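You operate a simulated robot arm through the tools that you are given. There is no shell and no other tool.

You are at the controls of a simulated robot arm. One attempt, no reset.

## Task
Give the salad 3 dashes of sour sauce, close the bottle and stir.
Fine: the salad is in the clay mortar; put the bottle back; stir with the green ladle from slot three and put it back. Set down upright: what you pick out.

It is judged by the outcome, as a careful person would: the job done as asked, and still so three seconds after it is handed in. It fails if anything else is knocked over, pushed out of place, dropped, spilled or broken.

## Robot
A 7-joint arm with a two-finger parallel gripper, fixed in place. Base frame: the origin is on the floor under the middle of its stand, x ahead of it, y to its left, z up. Units: m, rad, N and s.
It reaches about 1.247 m from its shoulder. Its first joint turns from -2.304 to 2.304 rad. Payload 3.91 kg.
The TCP is the grasp point between the finger pads, 0.03 m short of the fingertips. In the tool frame z runs along the fingers and y along their closing line. Largest opening 0.11 m; finger width 0.02, thickness 0.01; the body of the gripper, 0.048 by 0.112 m, starts 0.055 m behind the TCP.
Orientation is told as [roll, pitch, yaw] about the base's x, y, z axes, in that order, counted from this pose: with the fingers straight down and closing along the base's y, the tool's x points along the base's -x, its y along +y and its z along -z.

## Interface
- The arm moves only by the tool apply_moves. Its argument "targets" is a list of rows, each an object (a shift or turn left out is 0, a gripper value left out holds the last) with "travel": the shift along the tool's x, y, z in m, a list of three; "angular": the turn, a rotation vector about the tool's x, y, z in rad, a list of three. In form: [{"travel": [x, y, z], "angular": [wx, wy, wz]}, ...]. A call has 1 to 20 rows; each row shifts and turns the commanded pose from where the row before left it, along the tool's axes as they then stand. "grip" is the closure, from 0 (fully open) to 1 (shut), set as the call begins (left out, the last holds). Each row takes 0.2 s and may step no farther than 0.05 m and 0.15 rad from the row before; otherwise, or with a gripper value out of range, the whole call is refused. Where a pose cannot be reached the arm comes as near as it can. A force on the tool above 40 N (or 10 N above the force at the start of the call, whichever is more), or a blocked arm, ends the call early, and 0.2 s more pass. Each finger travels about 0.108 m/s and halts on what it meets, pressing with about 29 N; the grip force reading is that of the motor and also rises with nothing between the fingers. The clock runs only during rows and for 0.2 s after the last one: add rows that do not move to give the fingers time. The reply holds the time, the measured pose of the TCP, the force on the tool along the base axes, the opening and the grip force, in the units named above and with some noise, with the torque about the TCP (base axes, N m) and any sound that the robot's microphone picked up.
- Cameras (640 x 400 px; columns grow to the right, rows downward): "scene" is fixed at [0.4017, 0.5008, 1.6261]; the picture's right is [-0.93, -0.36, 0.00], its down [-0.25, 0.64, -0.72] and it looks along [0.26, -0.68, -0.69] (base axes); focal length 214 px, centre (320, 200). "wrist" rides on the gripper at [0.072, 0.017, -0.103] in the tool frame; the picture's right is [-0.23, 0.97, 0.00], its down [-0.76, -0.18, -0.62] and it looks along [-0.61, -0.14, 0.78] (tool axes); focal length 222 px, centre (320, 200). There is no depth. A picture from a camera that has moved, and an enlarged one, comes with that camera's place and axes in the base frame and with its lens.
- get_image(camera): a new picture of that camera. It takes no simulated time.
- inspect(camera, box): a new picture of the part [left, top, right, bottom] of that camera's present view, enlarged. It takes no simulated time.
- close_job(): hands the job in; it is judged then, once.

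Places have to be worked out from the pictures, the camera data and where the tool is seen. Open the gripper and draw the arm clear of the work before you hand the job in, unless the task says otherwise.

The tools are called after "Emit:" by a JSON object that holds its "method" and its "body". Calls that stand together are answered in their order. apply_moves: Moves the arm, as the interface text tells. Its arguments: {"type":"object","properties":{"targets":{"type":"array"},"grip":{"type":"number"}},"required":["targets"]} The other tools are called the same way: get_image (camera) takes a picture; inspect (camera, box) takes an enlarged picture of a part of a camera's view; close_job () hands the job in.

At the start:

```text
time_s: 0.0
ee_pos: [0.5102, -0.0175, 1.3226]
tool_rot: [0.0, 0.0, 0.0]
ft_force: [0.7, 0.5, -1.1]
ft_torque: [0.01, 0.05, -0.02]
finger_gap: 0.11
grasp_force: 0.1
```

scene: 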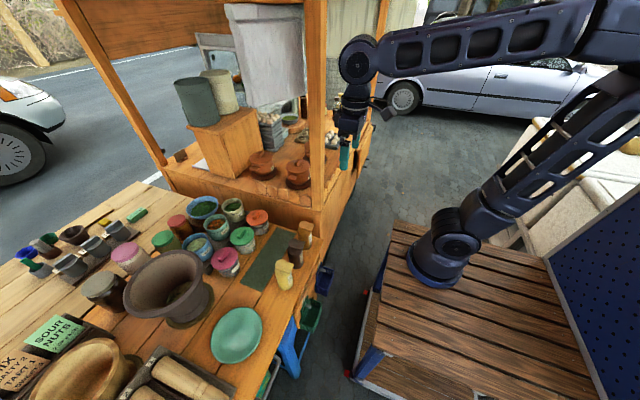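
wrist: 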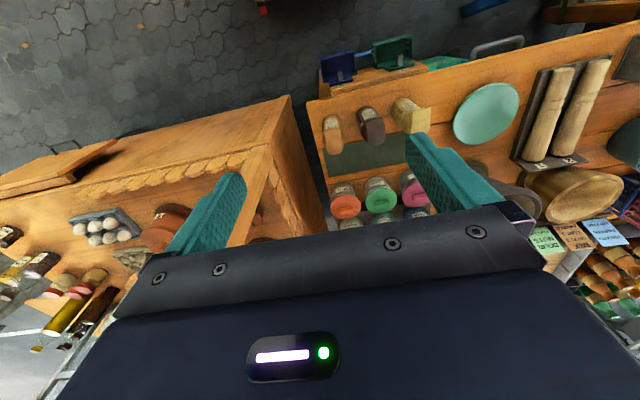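

I start by looking closely at the workspace from both cameras before moving anything.

Emit:
{"method": "inspect", "body": {"camera": "scene", "box": [200, 180, 360, 300]}}

Emit:
{"method": "inspect", "body": {"camera": "scene", "box": [0, 190, 160, 290]}}

Emit:
{"method": "inspect", "body": {"camera": "scene", "box": [0, 260, 240, 400]}}

Emit:
{"method": "inspect", "body": {"camera": "scene", "box": [100, 180, 340, 330]}}

Emit:
{"method": "inspect", "body": {"camera": "wrist", "box": [300, 60, 640, 260]}}

Emit:
{"method": "inspect", "body": {"camera": "wrist", "box": [0, 150, 300, 370]}}

Emit:
{"method": "inspect", "body": {"camera": "scene", "box": [160, 50, 380, 200]}}

```text
3.33 times, centred on (280, 240) of scene
camera zoom: at [0.4017, 0.5008, 1.6261], right [-0.93, -0.36, 0.0], down [-0.25, 0.64, -0.72], along [0.26, -0.68, -0.69], focal length 715 px, centre (453, 67)
```

zoom: 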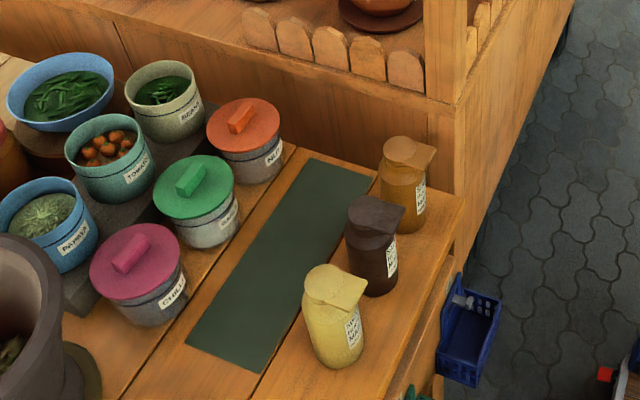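

```text
4.00 times, centred on (80, 240) of scene
camera zoom: at [0.4017, 0.5008, 1.6261], right [-0.93, -0.36, 0.0], down [-0.25, 0.64, -0.72], along [0.26, -0.68, -0.69], focal length 858 px, centre (1280, 40)
```

zoom: 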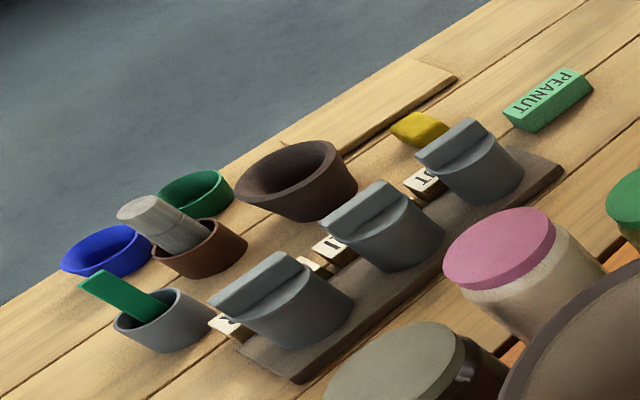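

```text
2.67 times, centred on (120, 330) of scene
camera zoom: at [0.4017, 0.5008, 1.6261], right [-0.93, -0.36, 0.0], down [-0.25, 0.64, -0.72], along [0.26, -0.68, -0.69], focal length 572 px, centre (853, -147)
```

zoom: 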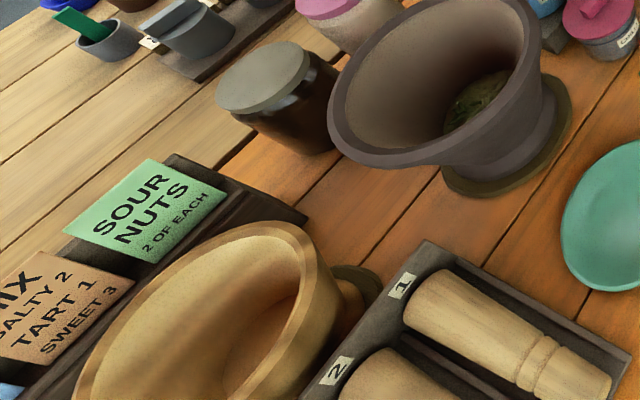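

```text
2.67 times, centred on (220, 255) of scene
camera zoom: at [0.4017, 0.5008, 1.6261], right [-0.93, -0.36, 0.0], down [-0.25, 0.64, -0.72], along [0.26, -0.68, -0.69], focal length 572 px, centre (587, 53)
```

zoom: 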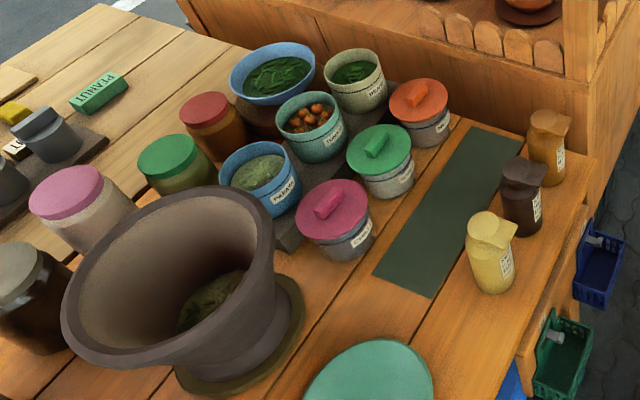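

```text
1.88 times, centred on (470, 160) of wrist
camera zoom: at [0.4364, -0.0005, 1.4257], right [0.23, 0.97, 0.0], down [0.76, -0.18, 0.62], along [0.61, -0.14, -0.78], focal length 418 px, centre (38, 275)
```

zoom: 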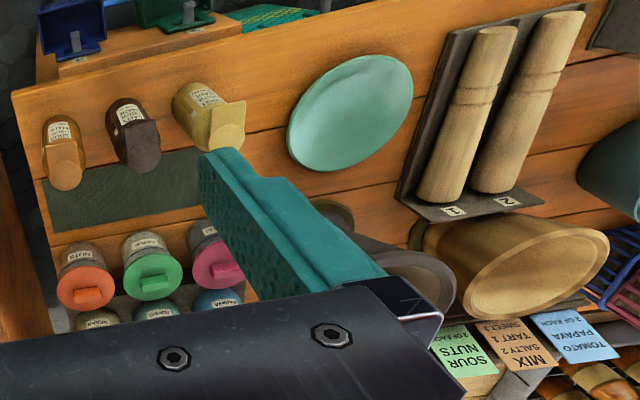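

```text
1.82 times, centred on (150, 260) of wrist
camera zoom: at [0.4364, -0.0005, 1.4257], right [0.23, 0.97, 0.0], down [0.76, -0.18, 0.62], along [0.61, -0.14, -0.78], focal length 404 px, centre (629, 91)
```

zoom: 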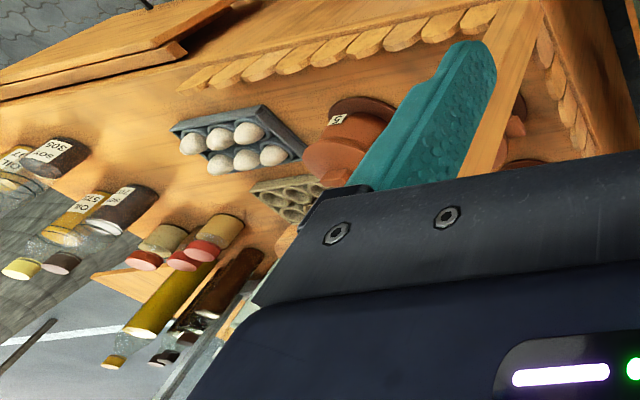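

```text
2.67 times, centred on (270, 125) of scene
camera zoom: at [0.4017, 0.5008, 1.6261], right [-0.93, -0.36, 0.0], down [-0.25, 0.64, -0.72], along [0.26, -0.68, -0.69], focal length 572 px, centre (453, 400)
```

zoom: 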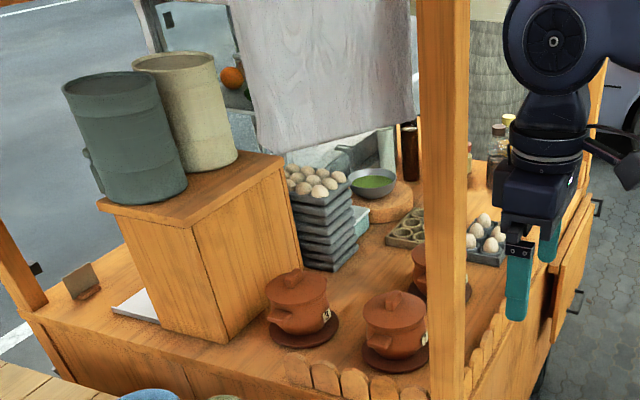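

Now I zoom in further on the bottle labels and on the row of grey containers.

Emit:
{"method": "inspect", "body": {"camera": "scene", "box": [265, 210, 325, 300]}}

Emit:
{"method": "inspect", "body": {"camera": "wrist", "box": [310, 90, 450, 180]}}

Emit:
{"method": "inspect", "body": {"camera": "scene", "box": [10, 220, 70, 290]}}

Emit:
{"method": "inspect", "body": {"camera": "scene", "box": [50, 205, 150, 275]}}

Emit:
{"method": "inspect", "body": {"camera": "scene", "box": [0, 300, 120, 400]}}

Emit:
{"method": "inspect", "body": {"camera": "wrist", "box": [500, 150, 640, 290]}}

Emit:
{"method": "inspect", "body": {"camera": "scene", "box": [230, 260, 370, 400]}}

```text
4.44 times, centred on (295, 255) of scene
camera zoom: at [0.4017, 0.5008, 1.6261], right [-0.93, -0.36, 0.0], down [-0.25, 0.64, -0.72], along [0.26, -0.68, -0.69], focal length 953 px, centre (431, -44)
```

zoom: 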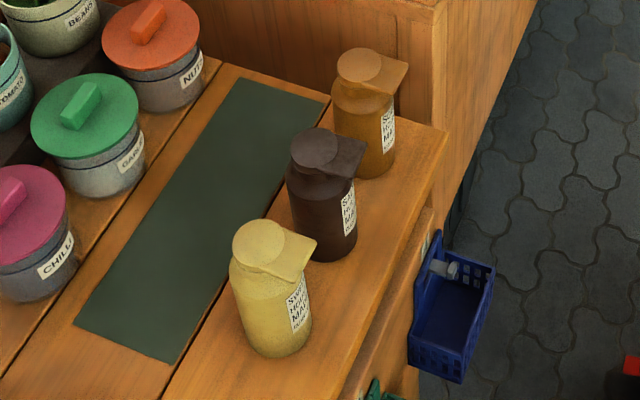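

```text
4.44 times, centred on (380, 135) of wrist
camera zoom: at [0.4364, -0.0005, 1.4257], right [0.23, 0.97, 0.0], down [0.76, -0.18, 0.62], along [0.61, -0.14, -0.78], focal length 987 px, centre (53, 489)
```

zoom: 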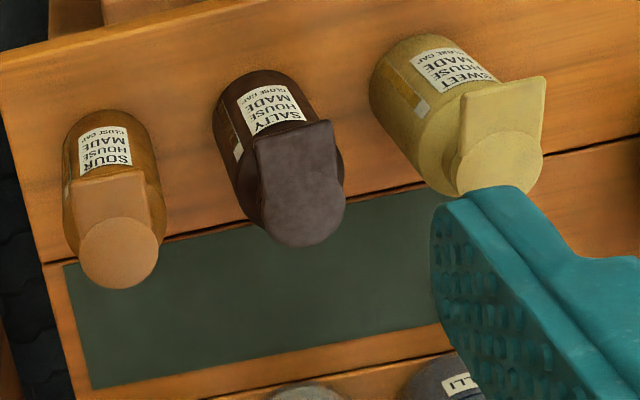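

```text
5.71 times, centred on (40, 255) of scene
camera zoom: at [0.4017, 0.5008, 1.6261], right [-0.93, -0.36, 0.0], down [-0.25, 0.64, -0.72], along [0.26, -0.68, -0.69], focal length 1226 px, centre (1920, -114)
```

zoom: 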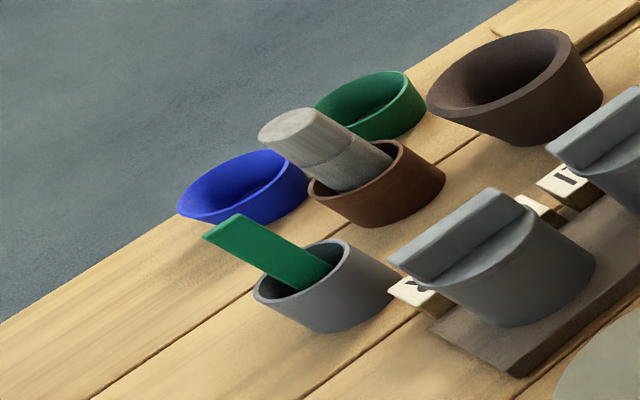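

```text
5.71 times, centred on (100, 240) of scene
camera zoom: at [0.4017, 0.5008, 1.6261], right [-0.93, -0.36, 0.0], down [-0.25, 0.64, -0.72], along [0.26, -0.68, -0.69], focal length 1226 px, centre (1577, -29)
```

zoom: 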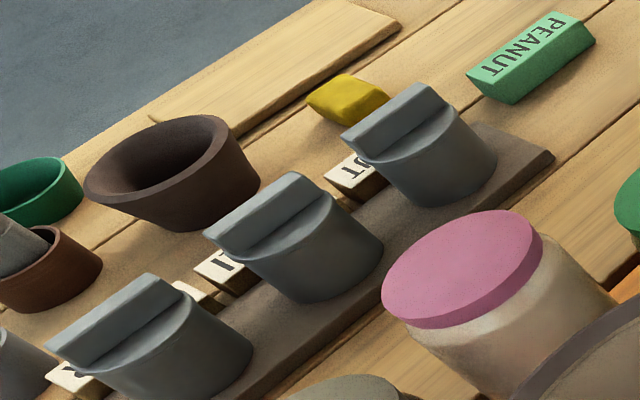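

```text
4.00 times, centred on (60, 350) of scene
camera zoom: at [0.4017, 0.5008, 1.6261], right [-0.93, -0.36, 0.0], down [-0.25, 0.64, -0.72], along [0.26, -0.68, -0.69], focal length 858 px, centre (1360, -400)
```

zoom: 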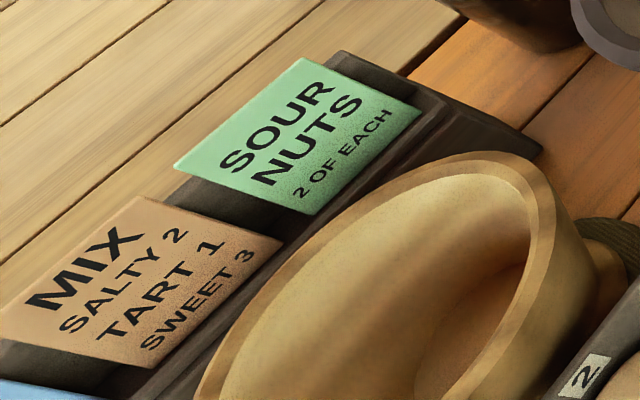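

```text
2.86 times, centred on (570, 220) of wrist
camera zoom: at [0.4364, -0.0005, 1.4257], right [0.23, 0.97, 0.0], down [0.76, -0.18, 0.62], along [0.61, -0.14, -0.78], focal length 635 px, centre (-394, 143)
```

zoom: 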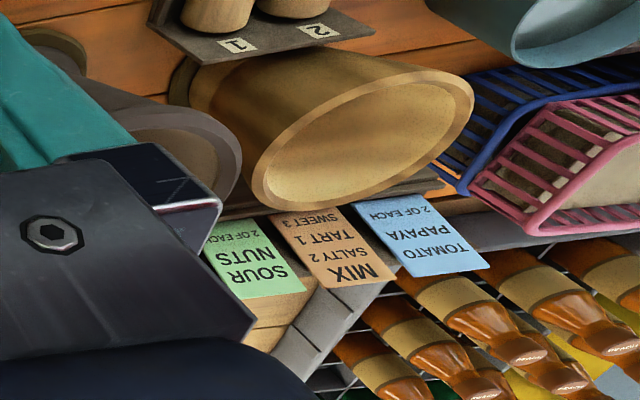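

```text
2.86 times, centred on (300, 330) of scene
camera zoom: at [0.4017, 0.5008, 1.6261], right [-0.93, -0.36, 0.0], down [-0.25, 0.64, -0.72], along [0.26, -0.68, -0.69], focal length 613 px, centre (377, -171)
```

zoom: 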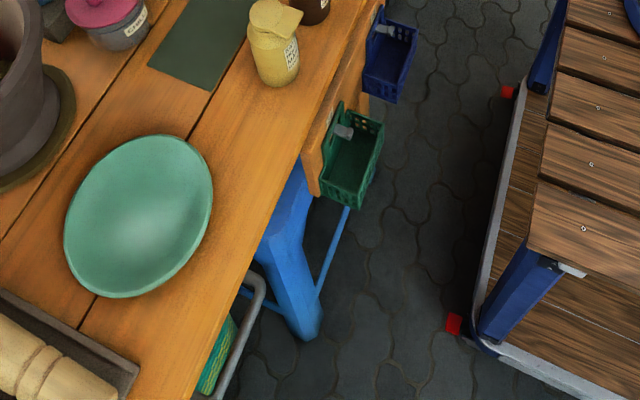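

The orange-brown bottle at the far end reads "SOUR HOUSE MADE … CLOSE CAP". I can't see a numbered slot 3 or a green ladle yet, so I'll move the wrist camera along +y to look over the rest of the table.

Emit:
{"method": "apply_moves", "body": {"targets": [{"travel": [0, 0.05, 0]}, {"travel": [0, 0.05, 0]}, {"travel": [0, 0.05, 0]}, {"travel": [0, 0.05, 0]}, {"travel": [0, 0.05, 0]}, {"travel": [0, 0.05, 0]}, {"travel": [0, 0.05, 0]}, {"travel": [0, 0.05, 0]}], "grip": 0}}

```text
time_s: 1.8
ee_pos: [0.5095, 0.3843, 1.3232]
tool_rot: [0.003, -0.003, 0.0]
ft_force: [-0.4, -1.4, 0.4]
ft_torque: [0.02, -0.05, 0.01]
finger_gap: 0.1099
grasp_force: 0.0
```

The arm moved as commanded, to y = 0.38. I take pictures from here.

Emit:
{"method": "get_image", "body": {"camera": "wrist"}}

Emit:
{"method": "get_image", "body": {"camera": "scene"}}

```text
taken
camera wrist: at [0.4365, 0.4006, 1.4253], right [0.23, 0.97, 0.0], down [0.76, -0.18, 0.62], along [0.61, -0.14, -0.78], focal length 222 px, centre (320, 200)
```

wrist: 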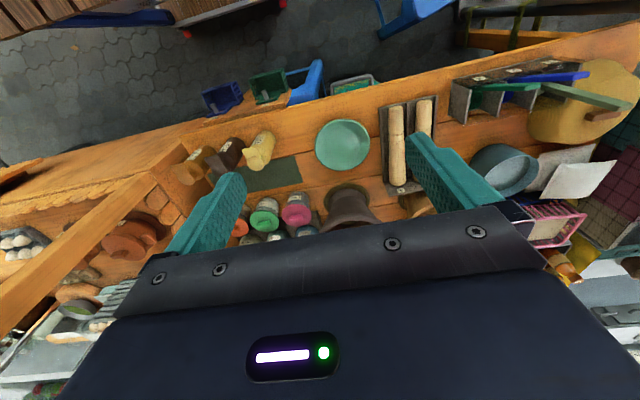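

```text
taken
```

scene: 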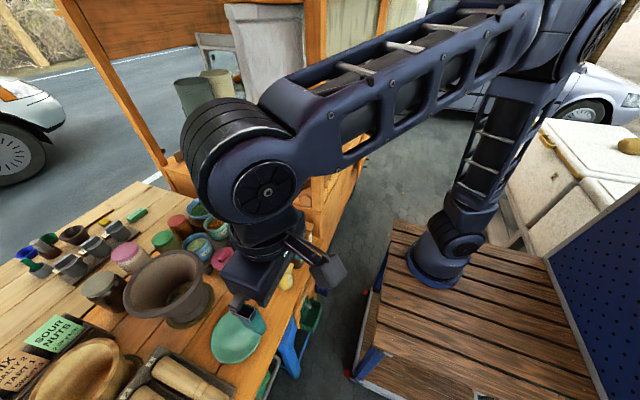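

There is a slotted rack at the upper right of the wrist view, with blue and green utensils. I zoom in on it.

Emit:
{"method": "inspect", "body": {"camera": "wrist", "box": [430, 40, 640, 170]}}

Emit:
{"method": "inspect", "body": {"camera": "wrist", "box": [440, 50, 600, 130]}}

Emit:
{"method": "inspect", "body": {"camera": "wrist", "box": [160, 110, 340, 240]}}

Emit:
{"method": "inspect", "body": {"camera": "wrist", "box": [180, 40, 340, 140]}}

```text
3.05 times, centred on (535, 105) of wrist
camera zoom: at [0.4365, 0.4006, 1.4253], right [0.23, 0.97, 0.0], down [0.76, -0.18, 0.62], along [0.61, -0.14, -0.78], focal length 677 px, centre (-335, 490)
```

zoom: 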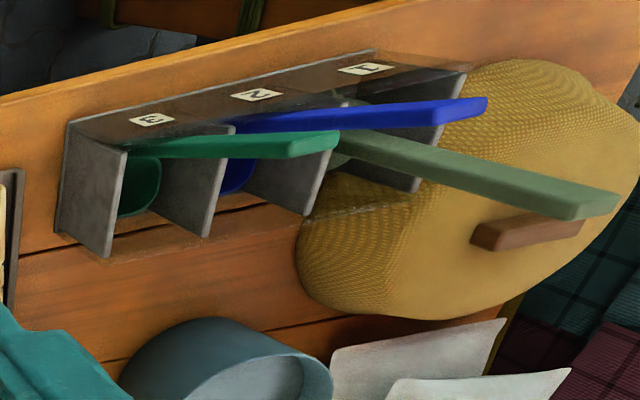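

```text
4.00 times, centred on (520, 90) of wrist
camera zoom: at [0.4365, 0.4006, 1.4253], right [0.23, 0.97, 0.0], down [0.76, -0.18, 0.62], along [0.61, -0.14, -0.78], focal length 888 px, centre (-480, 640)
```

zoom: 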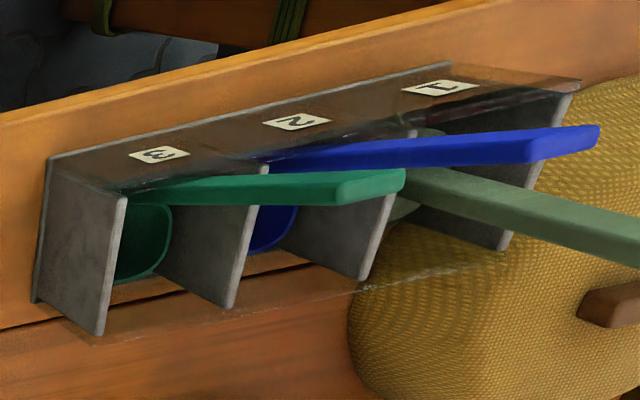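

```text
3.08 times, centred on (250, 175) of wrist
camera zoom: at [0.4365, 0.4006, 1.4253], right [0.23, 0.97, 0.0], down [0.76, -0.18, 0.62], along [0.61, -0.14, -0.78], focal length 684 px, centre (535, 277)
```

zoom: 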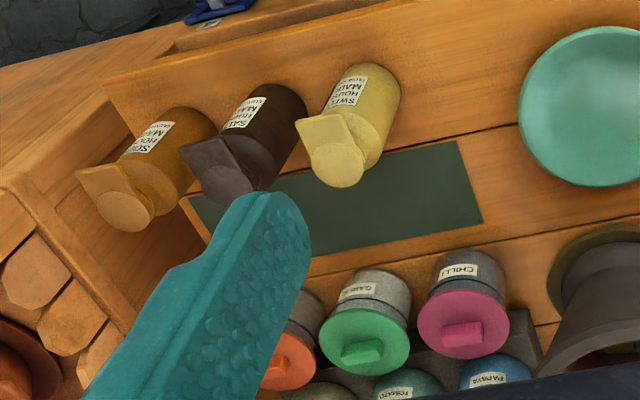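

```text
4.00 times, centred on (260, 90) of wrist
camera zoom: at [0.4365, 0.4006, 1.4253], right [0.23, 0.97, 0.0], down [0.76, -0.18, 0.62], along [0.61, -0.14, -0.78], focal length 888 px, centre (560, 640)
```

zoom: 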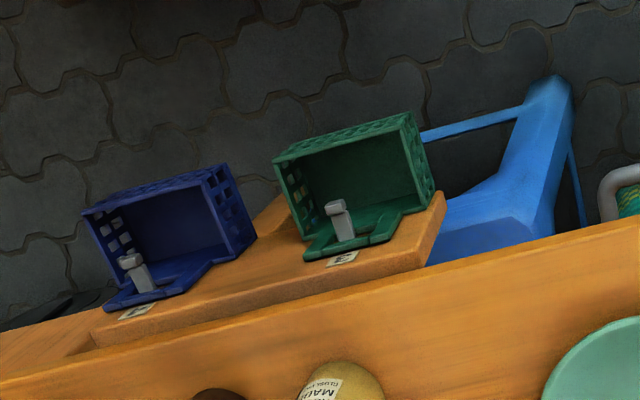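

The rack has label tags 1–3. Slot 3 holds a dark-green ladle, slot 2 a blue one and slot 1 a pale-green one. I'll move toward +y and back in x for a second, closer view to triangulate it.

Emit:
{"method": "apply_moves", "body": {"targets": [{"travel": [0.02, 0.045, 0]}, {"travel": [0.02, 0.045, 0]}, {"travel": [0.02, 0.045, 0]}, {"travel": [0.02, 0.045, 0]}, {"travel": [0.02, 0.045, 0]}, {"travel": [0.02, 0.045, 0]}]}}

Emit:
{"method": "get_image", "body": {"camera": "wrist"}}

```text
time_s: 3.2
ee_pos: [0.3893, 0.6526, 1.3232]
tool_rot: [0.001, 0.001, -0.001]
ft_force: [0.8, -1.0, -0.2]
ft_torque: [0.07, 0.03, -0.03]
finger_gap: 0.1101
grasp_force: 0.1
```

```text
taken
camera wrist: at [0.3158, 0.6696, 1.4259], right [0.23, 0.97, 0.0], down [0.76, -0.18, 0.62], along [0.61, -0.14, -0.78], focal length 222 px, centre (320, 200)
```

wrist: 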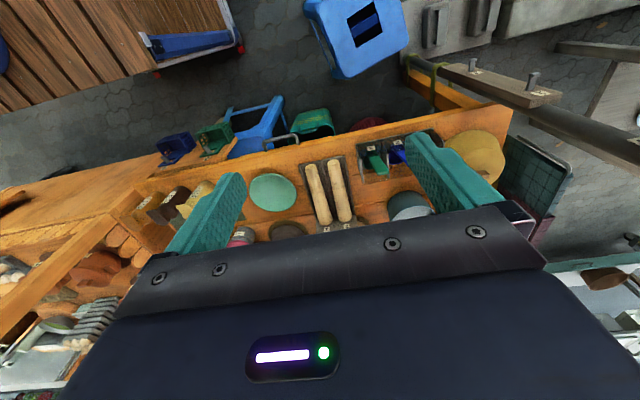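

Emit:
{"method": "inspect", "body": {"camera": "wrist", "box": [340, 120, 440, 200]}}

Emit:
{"method": "inspect", "body": {"camera": "wrist", "box": [240, 120, 400, 240]}}

```text
5.00 times, centred on (390, 160) of wrist
camera zoom: at [0.3158, 0.6696, 1.4259], right [0.23, 0.97, 0.0], down [0.76, -0.18, 0.62], along [0.61, -0.14, -0.78], focal length 1111 px, centre (-30, 400)
```

zoom: 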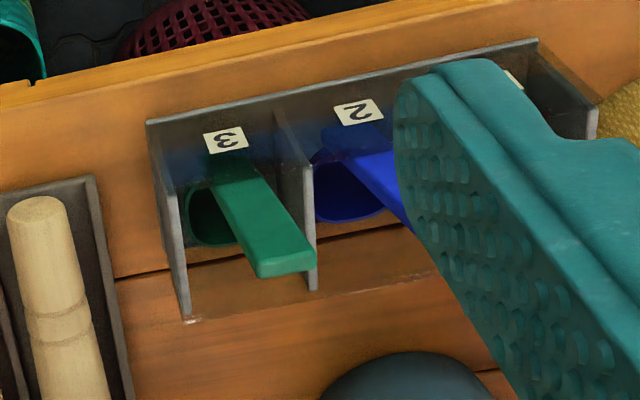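

```text
3.33 times, centred on (320, 180) of wrist
camera zoom: at [0.3158, 0.6696, 1.4259], right [0.23, 0.97, 0.0], down [0.76, -0.18, 0.62], along [0.61, -0.14, -0.78], focal length 740 px, centre (320, 267)
```

zoom: 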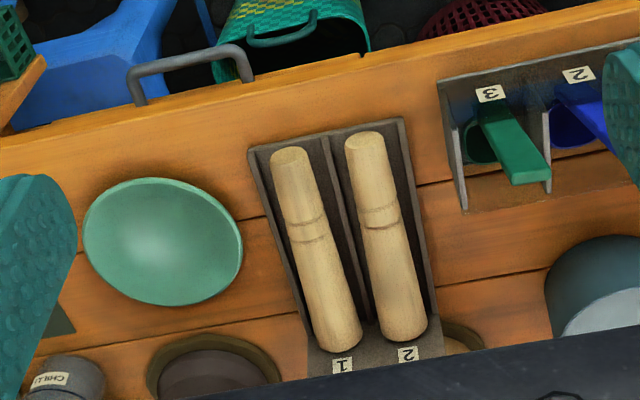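

Label 3 triangulates to about (0.630, 0.752, 0.823), and the green handle's top end to about (0.613, 0.757, 0.988). Next I go back toward the bottles to study the sour bottle's cap.

Emit:
{"method": "apply_moves", "body": {"targets": [{"travel": [-0.007, -0.046, 0.012]}, {"travel": [-0.007, -0.046, 0.012]}, {"travel": [-0.007, -0.046, 0.012]}, {"travel": [-0.007, -0.046, 0.012]}, {"travel": [-0.007, -0.046, 0.012]}, {"travel": [-0.007, -0.046, 0.012]}, {"travel": [-0.007, -0.046, 0.012]}, {"travel": [-0.007, -0.046, 0.012]}, {"travel": [-0.007, -0.046, 0.012]}, {"travel": [-0.007, -0.046, 0.012]}, {"travel": [-0.007, -0.046, 0.012]}, {"travel": [-0.007, -0.046, 0.012]}, {"travel": [-0.007, -0.046, 0.012]}]}}

Emit:
{"method": "get_image", "body": {"camera": "wrist"}}

Emit:
{"method": "inspect", "body": {"camera": "wrist", "box": [220, 60, 420, 200]}}

Emit:
{"method": "get_image", "body": {"camera": "scene"}}

```text
time_s: 6.0
ee_pos: [0.4821, 0.0536, 1.1675]
tool_rot: [-0.001, 0.001, 0.0]
ft_force: [-0.3, -0.5, 0.6]
ft_torque: [-0.02, 0.01, 0.04]
finger_gap: 0.11
grasp_force: 0.0
```

```text
taken
camera wrist: at [0.409, 0.0704, 1.2695], right [0.23, 0.97, 0.0], down [0.76, -0.18, 0.62], along [0.61, -0.14, -0.78], focal length 222 px, centre (320, 200)
```

wrist: 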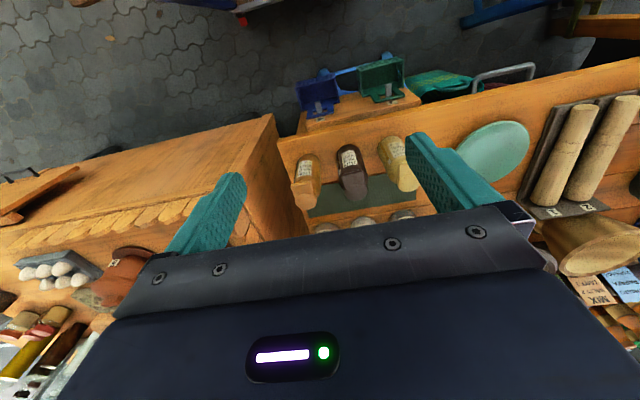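

```text
2.86 times, centred on (320, 130) of wrist
camera zoom: at [0.409, 0.0704, 1.2695], right [0.23, 0.97, 0.0], down [0.76, -0.18, 0.62], along [0.61, -0.14, -0.78], focal length 635 px, centre (320, 400)
```

zoom: 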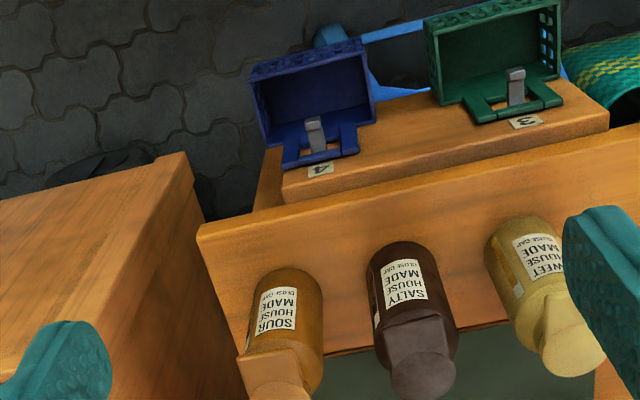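

```text
taken
```

scene: 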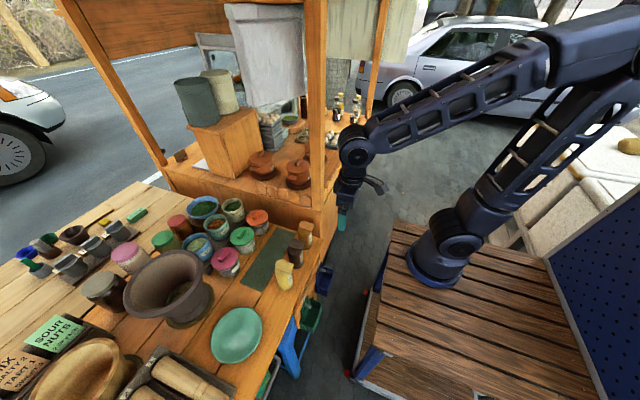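

All three caps look alike from here: a disc with a plate on the label side. I'll pitch the gripper up about 0.6 rad and come lower to see the sour cap side-on.

Emit:
{"method": "apply_moves", "body": {"targets": [{"travel": [-0.006, -0.0125, 0.042]}, {"travel": [-0.006, -0.0125, 0.042]}, {"travel": [-0.006, -0.0125, 0.042]}, {"travel": [-0.006, -0.0125, 0.042]}, {"angular": [0, -0.15, 0]}, {"angular": [0, -0.15, 0]}, {"angular": [0, -0.15, 0]}, {"angular": [0, -0.15, 0]}]}}

Emit:
{"method": "get_image", "body": {"camera": "wrist"}}

Emit:
{"method": "inspect", "body": {"camera": "wrist", "box": [240, 90, 400, 210]}}

```text
time_s: 7.8
ee_pos: [0.5871, 0.029, 1.0372]
tool_rot: [0.002, -0.58, -0.009]
ft_force: [0.9, -0.6, 0.2]
ft_torque: [-0.04, 0.02, 0.02]
finger_gap: 0.11
grasp_force: 0.1
out of reach, approached as far as the arm can: row 5, 6, 7, 8
```

```text
taken
camera wrist: at [0.4684, 0.0463, 1.0832], right [0.2, 0.97, 0.13], down [0.29, -0.18, 0.94], along [0.94, -0.15, -0.32], focal length 222 px, centre (320, 200)
```

wrist: 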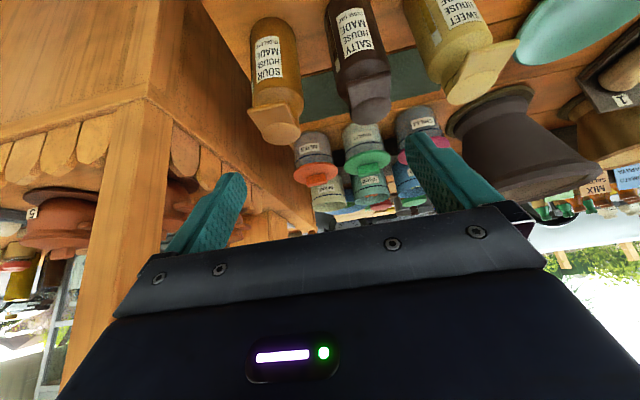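

```text
3.33 times, centred on (320, 150) of wrist
camera zoom: at [0.4684, 0.0463, 1.0832], right [0.2, 0.97, 0.13], down [0.29, -0.18, 0.94], along [0.94, -0.15, -0.32], focal length 740 px, centre (320, 367)
```

zoom: 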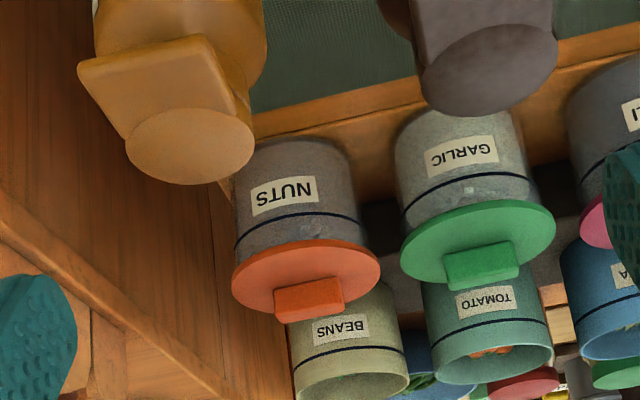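

The arm could not fully reach that pose (too close in), but the view is useful. I zoom in on the sour bottle and its neighbours.

Emit:
{"method": "inspect", "body": {"camera": "wrist", "box": [235, 0, 325, 150]}}

Emit:
{"method": "inspect", "body": {"camera": "wrist", "box": [400, 0, 540, 120]}}

Emit:
{"method": "inspect", "body": {"camera": "wrist", "box": [240, 80, 320, 150]}}

Emit:
{"method": "get_image", "body": {"camera": "scene"}}

```text
2.67 times, centred on (280, 75) of wrist
camera zoom: at [0.4684, 0.0463, 1.0832], right [0.2, 0.97, 0.13], down [0.29, -0.18, 0.94], along [0.94, -0.15, -0.32], focal length 592 px, centre (427, 533)
```

zoom: 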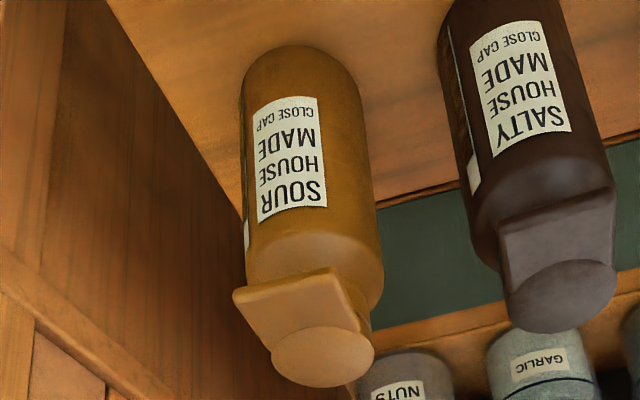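

```text
3.33 times, centred on (470, 60) of wrist
camera zoom: at [0.4684, 0.0463, 1.0832], right [0.2, 0.97, 0.13], down [0.29, -0.18, 0.94], along [0.94, -0.15, -0.32], focal length 740 px, centre (-180, 667)
```

zoom: 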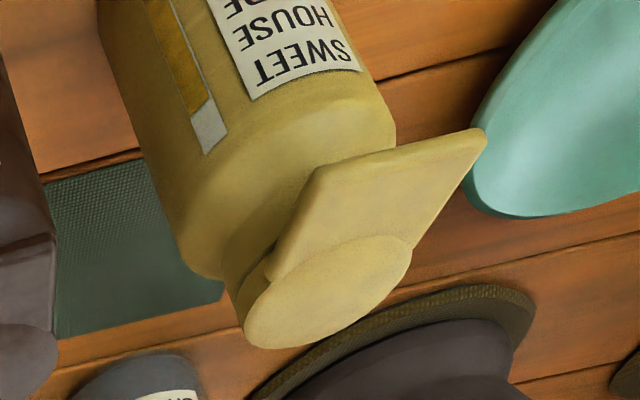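

```text
5.71 times, centred on (280, 115) of wrist
camera zoom: at [0.4684, 0.0463, 1.0832], right [0.2, 0.97, 0.13], down [0.29, -0.18, 0.94], along [0.94, -0.15, -0.32], focal length 1269 px, centre (549, 686)
```

zoom: 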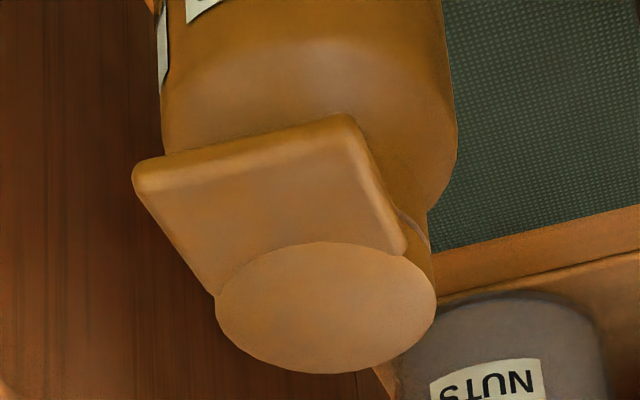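

```text
taken
```

scene: 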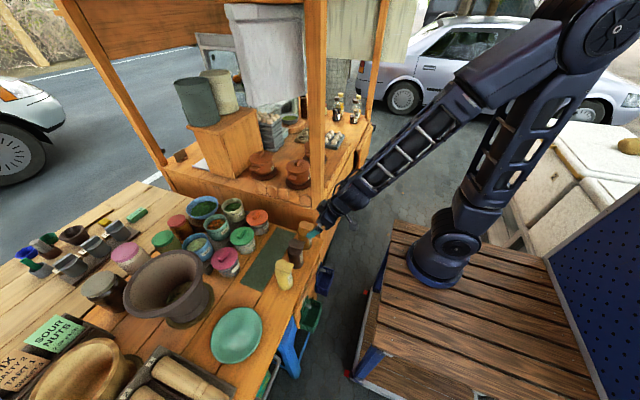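

The cap is a round lid with a square tab sticking out over the label side. I need to see where its hinge is, so I zoom the scene camera tightly on the caps.

Emit:
{"method": "inspect", "body": {"camera": "scene", "box": [262, 255, 302, 280]}}

Emit:
{"method": "inspect", "body": {"camera": "scene", "box": [280, 215, 330, 255]}}

```text
16.00 times, centred on (282, 268) of scene
camera zoom: at [0.4017, 0.5008, 1.6261], right [-0.93, -0.36, 0.0], down [-0.25, 0.64, -0.72], along [0.26, -0.68, -0.69], focal length 3432 px, centre (928, -880)
```

zoom: 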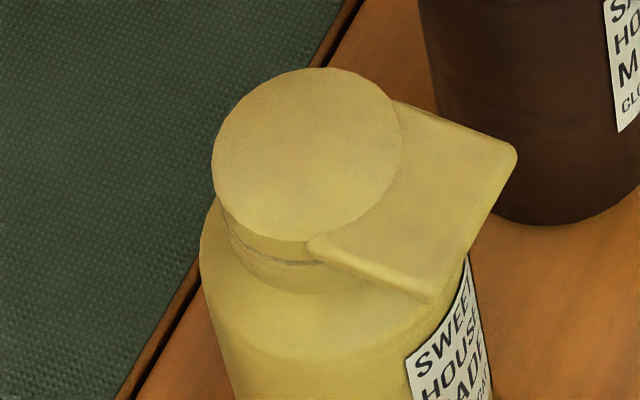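

```text
10.00 times, centred on (305, 235) of scene
camera zoom: at [0.4017, 0.5008, 1.6261], right [-0.93, -0.36, 0.0], down [-0.25, 0.64, -0.72], along [0.26, -0.68, -0.69], focal length 2145 px, centre (470, -150)
```

zoom: 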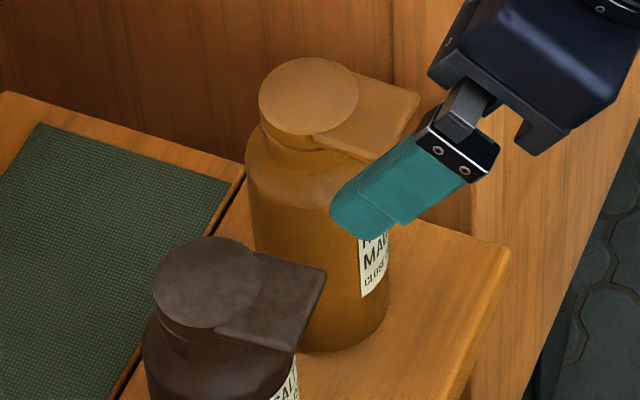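

The zoom is sharp. I look more tightly at the seam and tab of the sweet, salty and sour caps from the scene camera, and at the sour cap from the wrist.

Emit:
{"method": "inspect", "body": {"camera": "scene", "box": [272, 256, 296, 276]}}

Emit:
{"method": "inspect", "body": {"camera": "scene", "box": [302, 218, 324, 232]}}

Emit:
{"method": "inspect", "body": {"camera": "scene", "box": [286, 236, 316, 256]}}

Emit:
{"method": "inspect", "body": {"camera": "wrist", "box": [330, 60, 400, 130]}}

Emit:
{"method": "inspect", "body": {"camera": "wrist", "box": [440, 30, 525, 110]}}

```text
16.00 times, centred on (284, 266) of scene
camera zoom: at [0.4017, 0.5008, 1.6261], right [-0.93, -0.36, 0.0], down [-0.25, 0.64, -0.72], along [0.26, -0.68, -0.69], focal length 3432 px, centre (896, -856)
```

zoom: 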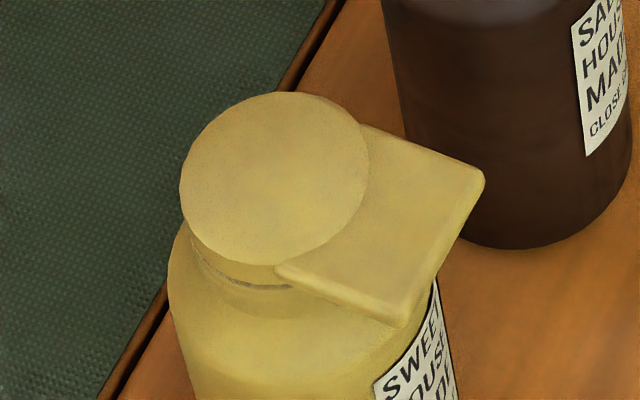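

```text
16.00 times, centred on (313, 225) of scene
camera zoom: at [0.4017, 0.5008, 1.6261], right [-0.93, -0.36, 0.0], down [-0.25, 0.64, -0.72], along [0.26, -0.68, -0.69], focal length 3432 px, centre (432, -200)
```

zoom: 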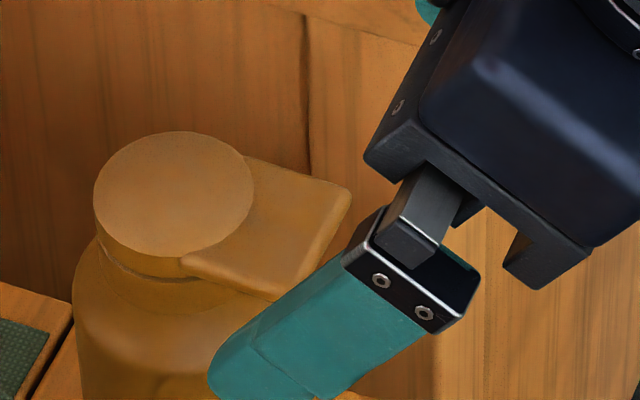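

```text
16.00 times, centred on (301, 246) of scene
camera zoom: at [0.4017, 0.5008, 1.6261], right [-0.93, -0.36, 0.0], down [-0.25, 0.64, -0.72], along [0.26, -0.68, -0.69], focal length 3432 px, centre (624, -536)
```

zoom: 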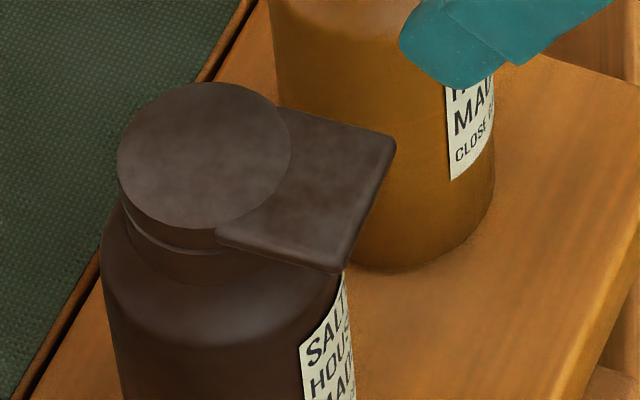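

```text
5.71 times, centred on (365, 95) of wrist
camera zoom: at [0.4684, 0.0463, 1.0832], right [0.2, 0.97, 0.13], down [0.29, -0.18, 0.94], along [0.94, -0.15, -0.32], focal length 1269 px, centre (63, 800)
```

zoom: 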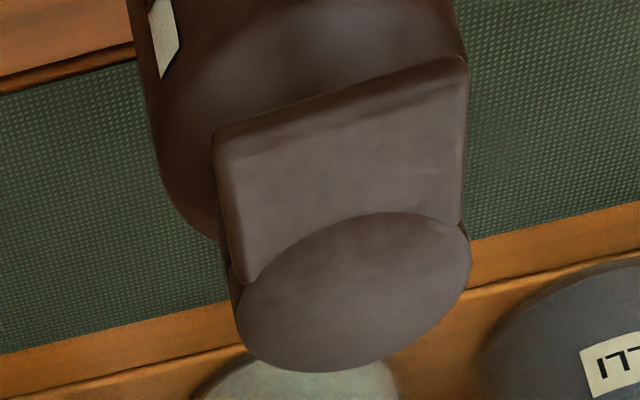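

```text
5.00 times, centred on (482, 70) of wrist
camera zoom: at [0.4684, 0.0463, 1.0832], right [0.2, 0.97, 0.13], down [0.29, -0.18, 0.94], along [0.94, -0.15, -0.32], focal length 1111 px, centre (-492, 850)
```

zoom: 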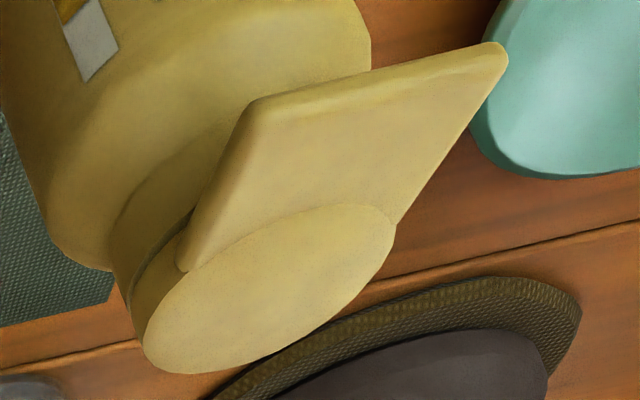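

Each lid is a thick disc with a square tab sloping down over the label side, and a seam where it meets the neck. A fingertip is close to the sour bottle, so I move straight up first, then I'll look at the caps from the side.

Emit:
{"method": "apply_moves", "body": {"targets": [{"travel": [-0.022, 0, -0.0334]}, {"travel": [-0.022, 0, -0.0334]}, {"travel": [-0.022, 0, -0.0334]}]}}

```text
time_s: 8.6
ee_pos: [0.5833, 0.0299, 1.1569]
tool_rot: [-0.001, -0.6, -0.002]
ft_force: [-0.1, -0.7, 0.0]
ft_torque: [-0.02, 0.01, -0.02]
finger_gap: 0.1101
grasp_force: 0.1
```

The commanded pose re-bases to where the arm actually is. I level the tool, move to y ≈ 0.41 and yaw so the camera faces −y along the bottle row.

Emit:
{"method": "apply_moves", "body": {"targets": [{"travel": [0, 0.048, 0], "angular": [0, 0.15, 0]}, {"travel": [0, 0.048, 0], "angular": [0, 0.15, 0]}, {"travel": [0, 0.048, 0], "angular": [0, 0.15, 0]}, {"travel": [0, 0.048, 0], "angular": [0, 0.15, 0]}, {"travel": [0, 0.048, 0]}, {"travel": [0, 0.048, 0]}, {"travel": [0, 0.048, 0]}, {"travel": [0, 0.048, 0]}, {"angular": [0, 0, 0.143]}, {"angular": [0, 0, 0.143]}, {"angular": [0, 0, 0.143]}, {"angular": [0, 0, 0.143]}, {"angular": [0, 0, 0.143]}, {"angular": [0, 0, 0.143]}, {"angular": [0, 0, 0.143]}, {"angular": [0, 0, 0.143]}, {"angular": [0, 0, 0.143]}, {"angular": [0, 0, 0.143]}]}}

Emit:
{"method": "get_image", "body": {"camera": "wrist"}}

```text
time_s: 12.4
ee_pos: [0.5842, 0.4127, 1.1585]
tool_rot: [0.0, 0.0, -1.433]
ft_force: [-0.2, -0.9, -0.9]
ft_torque: [-0.02, 0.0, 0.0]
finger_gap: 0.11
grasp_force: 0.1
```

```text
taken
camera wrist: at [0.59, 0.4867, 1.2604], right [1.0, -0.09, 0.0], down [-0.07, -0.78, 0.62], along [-0.06, -0.62, -0.78], focal length 222 px, centre (320, 200)
```

wrist: 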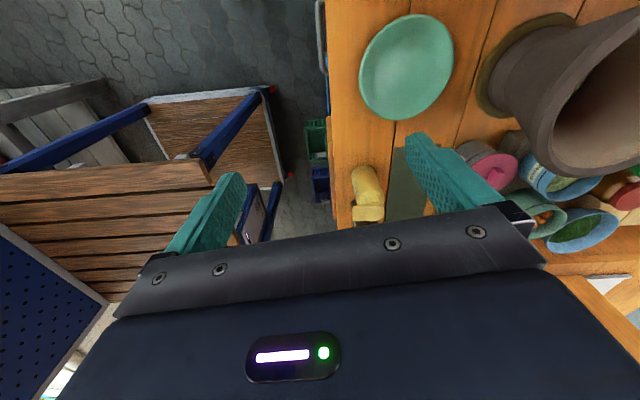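

The view down the row works. I tilt the camera closer to horizontal and move nearer to see the sweet bottle's cap in profile; it has the same design.

Emit:
{"method": "apply_moves", "body": {"targets": [{"travel": [-0.025, 0.01, 0.035]}, {"travel": [-0.025, 0.01, 0.035]}, {"travel": [-0.025, 0.01, 0.035]}, {"angular": [0, -0.15, 0]}, {"angular": [0, -0.15, 0]}, {"angular": [0, -0.15, 0]}, {"angular": [0, -0.15, 0]}, {"angular": [0, -0.15, 0]}]}}

Emit:
{"method": "get_image", "body": {"camera": "wrist"}}

Emit:
{"method": "inspect", "body": {"camera": "wrist", "box": [280, 60, 400, 200]}}

```text
time_s: 14.2
ee_pos: [0.6257, 0.3429, 1.0528]
tool_rot: [0.003, -0.753, -1.431]
ft_force: [-0.1, 0.2, -0.8]
ft_torque: [0.05, 0.01, 0.02]
finger_gap: 0.1097
grasp_force: 0.0
```

```text
taken
camera wrist: at [0.6238, 0.4668, 1.0786], right [0.99, -0.03, 0.16], down [-0.16, -0.15, 0.98], along [0.0, -0.99, -0.16], focal length 222 px, centre (320, 200)
```

wrist: 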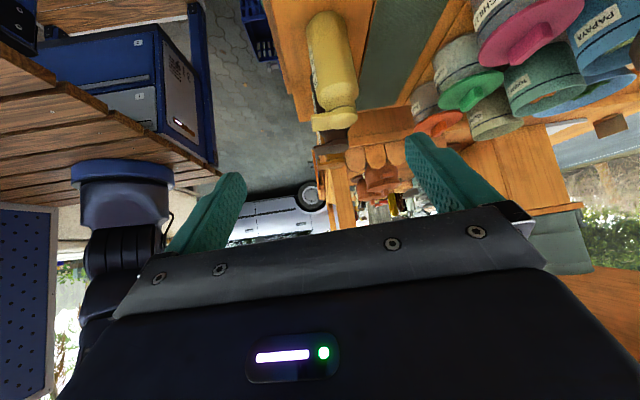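

```text
2.86 times, centred on (340, 130) of wrist
camera zoom: at [0.6238, 0.4668, 1.0786], right [0.99, -0.03, 0.16], down [-0.16, -0.15, 0.98], along [0.0, -0.99, -0.16], focal length 635 px, centre (263, 400)
```

zoom: 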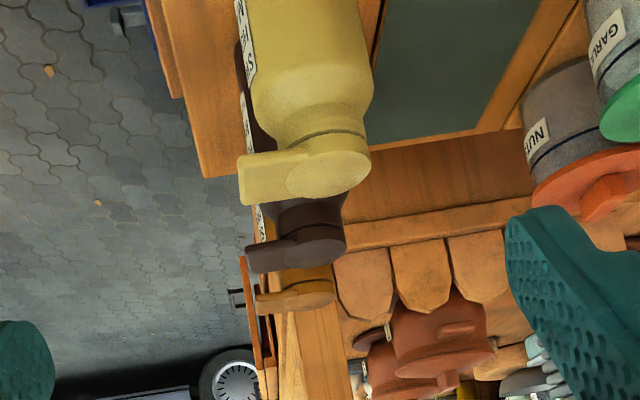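

Emit:
{"method": "inspect", "body": {"camera": "wrist", "box": [305, 85, 365, 125]}}

Emit:
{"method": "inspect", "body": {"camera": "wrist", "box": [310, 120, 360, 160]}}

```text
10.00 times, centred on (335, 105) of wrist
camera zoom: at [0.6238, 0.4668, 1.0786], right [0.99, -0.03, 0.16], down [-0.16, -0.15, 0.98], along [0.0, -0.99, -0.16], focal length 2221 px, centre (170, 1150)
```

zoom: 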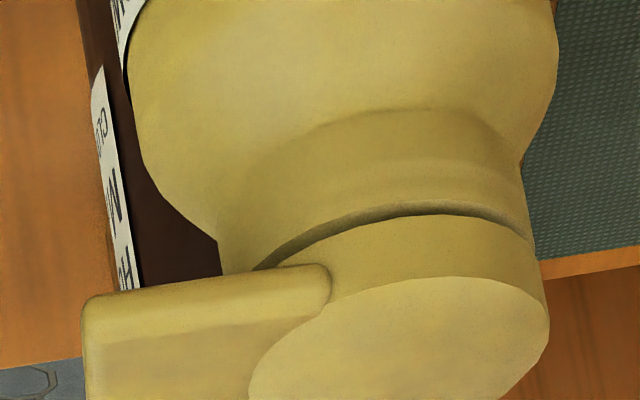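

```text
10.00 times, centred on (335, 140) of wrist
camera zoom: at [0.6238, 0.4668, 1.0786], right [0.99, -0.03, 0.16], down [-0.16, -0.15, 0.98], along [0.0, -0.99, -0.16], focal length 2221 px, centre (170, 800)
```

zoom: 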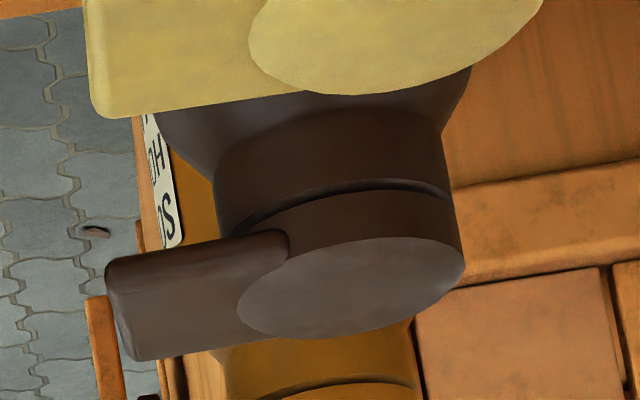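

In profile the lid and tab are flat and horizontal. The lid top is at about z 0.927 and the sour axis at about (0.672, −0.017). Now I test how far the arm can pitch toward a horizontal, side-grasp attitude near the bottles, at a safe height.

Emit:
{"method": "apply_moves", "body": {"targets": [{"angular": [-0.0975, 0, -0.1046]}, {"angular": [-0.0975, 0, -0.1046]}, {"angular": [-0.0975, 0, -0.1046]}, {"angular": [-0.0975, 0, -0.1046]}, {"angular": [-0.0975, 0, -0.1046]}, {"angular": [-0.0975, 0, -0.1046]}, {"angular": [-0.0975, 0, -0.1046]}, {"angular": [-0.0975, 0, -0.1046]}, {"angular": [-0.0975, 0, -0.1046]}, {"angular": [-0.0975, 0, -0.1046]}, {"travel": [-0.012, -0.048, -0.0025]}, {"travel": [-0.012, -0.048, -0.0025]}, {"travel": [-0.012, -0.048, -0.0025]}, {"travel": [-0.012, -0.048, -0.0025]}, {"travel": [-0.012, -0.048, -0.0025]}, {"angular": [0, -0.14, 0]}, {"angular": [0, -0.14, 0]}, {"angular": [0, -0.14, 0]}, {"angular": [0, -0.14, 0]}]}}

Emit:
{"method": "get_image", "body": {"camera": "scene"}}

Emit:
{"method": "get_image", "body": {"camera": "wrist"}}

```text
time_s: 18.2
ee_pos: [0.6588, 0.1026, 1.1043]
tool_rot: [0.005, -1.311, -0.005]
ft_force: [-0.6, -0.1, 0.7]
ft_torque: [-0.02, 0.01, 0.04]
finger_gap: 0.1101
grasp_force: 0.0
```

```text
taken
```

scene: 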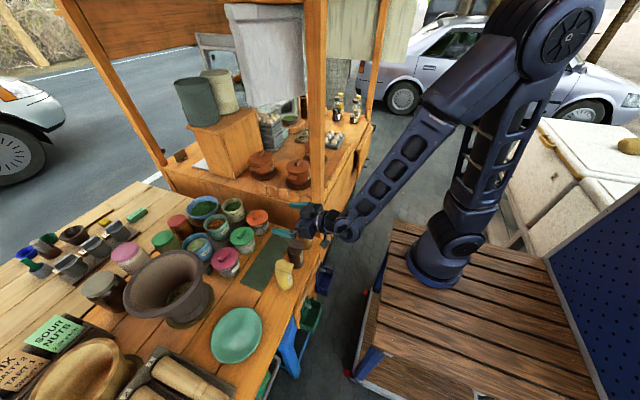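

```text
taken
camera wrist: at [0.5406, 0.1195, 1.0591], right [0.06, 0.97, 0.22], down [-0.41, -0.18, 0.9], along [0.91, -0.14, 0.39], focal length 222 px, centre (320, 200)
```

wrist: 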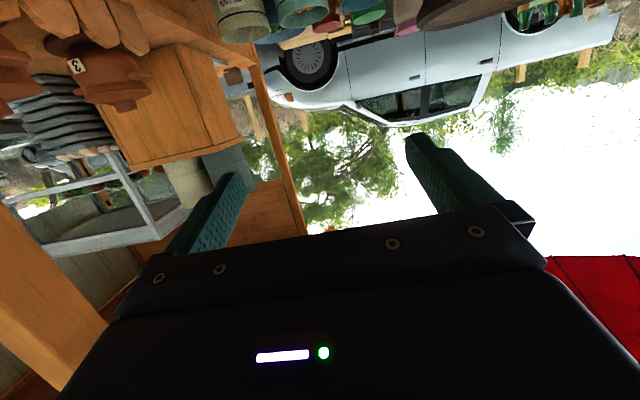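

Horizontal attitudes are reachable here. By triangulation the cart's side face is at about y −0.2, so the sour bottle has free space on its −y side. I'll lower toward the sour bottle to look at the tab from robot side, nearly level.

Emit:
{"method": "apply_moves", "body": {"targets": [{"travel": [0.0265, -0.034, -0.008]}, {"travel": [0.0265, -0.034, -0.008]}, {"travel": [0.0265, -0.034, -0.008]}, {"travel": [0.0265, -0.034, -0.008]}]}}

Emit:
{"method": "get_image", "body": {"camera": "wrist"}}

Emit:
{"method": "get_image", "body": {"camera": "scene"}}

```text
time_s: 19.2
ee_pos: [0.7102, 0.0145, 1.0346]
tool_rot: [0.004, -1.31, -0.005]
ft_force: [1.1, 0.3, -0.1]
ft_torque: [0.01, 0.0, 0.02]
finger_gap: 0.1105
grasp_force: 0.1
out of reach, approached as far as the arm can: row 1, 2, 3, 4
```

```text
taken
camera wrist: at [0.5909, 0.0306, 0.9908], right [0.06, 0.97, 0.22], down [-0.41, -0.18, 0.9], along [0.91, -0.14, 0.39], focal length 222 px, centre (320, 200)
```

wrist: 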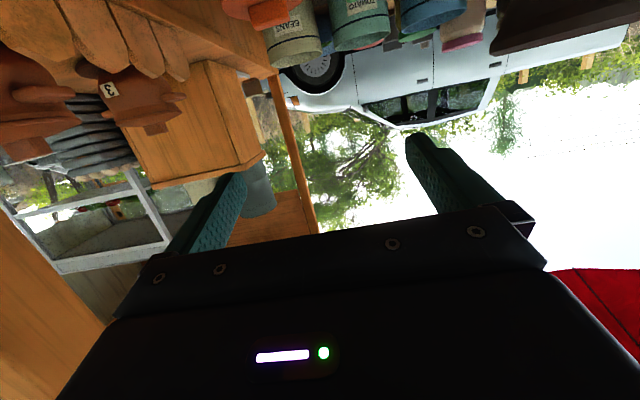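

```text
taken
```

scene: 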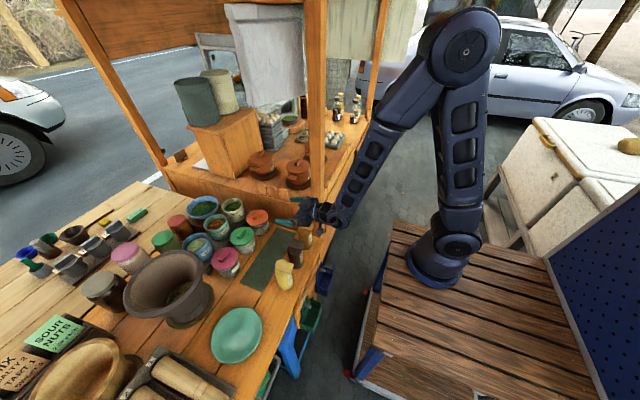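

At this pitch the wrist can't come closer in than x ≈ 0.71 straight ahead. Yawing the hand to point toward −y gives the wrist more room, so I raise a little, close the fingers, yaw −35° and set the pitch to −1.2.

Emit:
{"method": "apply_moves", "body": {"targets": [{"travel": [-0.047, 0, -0.0126]}, {"angular": [0.118, 0, 0.0315]}, {"angular": [0.118, 0, 0.0315]}, {"angular": [0.118, 0, 0.0315]}, {"angular": [0.118, 0, 0.0315]}, {"angular": [0.118, 0, 0.0315]}, {"angular": [0, 0.11, 0]}], "grip": 1}}

```text
time_s: 20.8
ee_pos: [0.71, 0.0169, 1.0838]
tool_rot: [0.001, -1.199, -0.613]
ft_force: [-1.1, 0.7, -0.1]
ft_torque: [0.0, 0.02, -0.01]
finger_gap: 0.0
grasp_force: 28.8
```

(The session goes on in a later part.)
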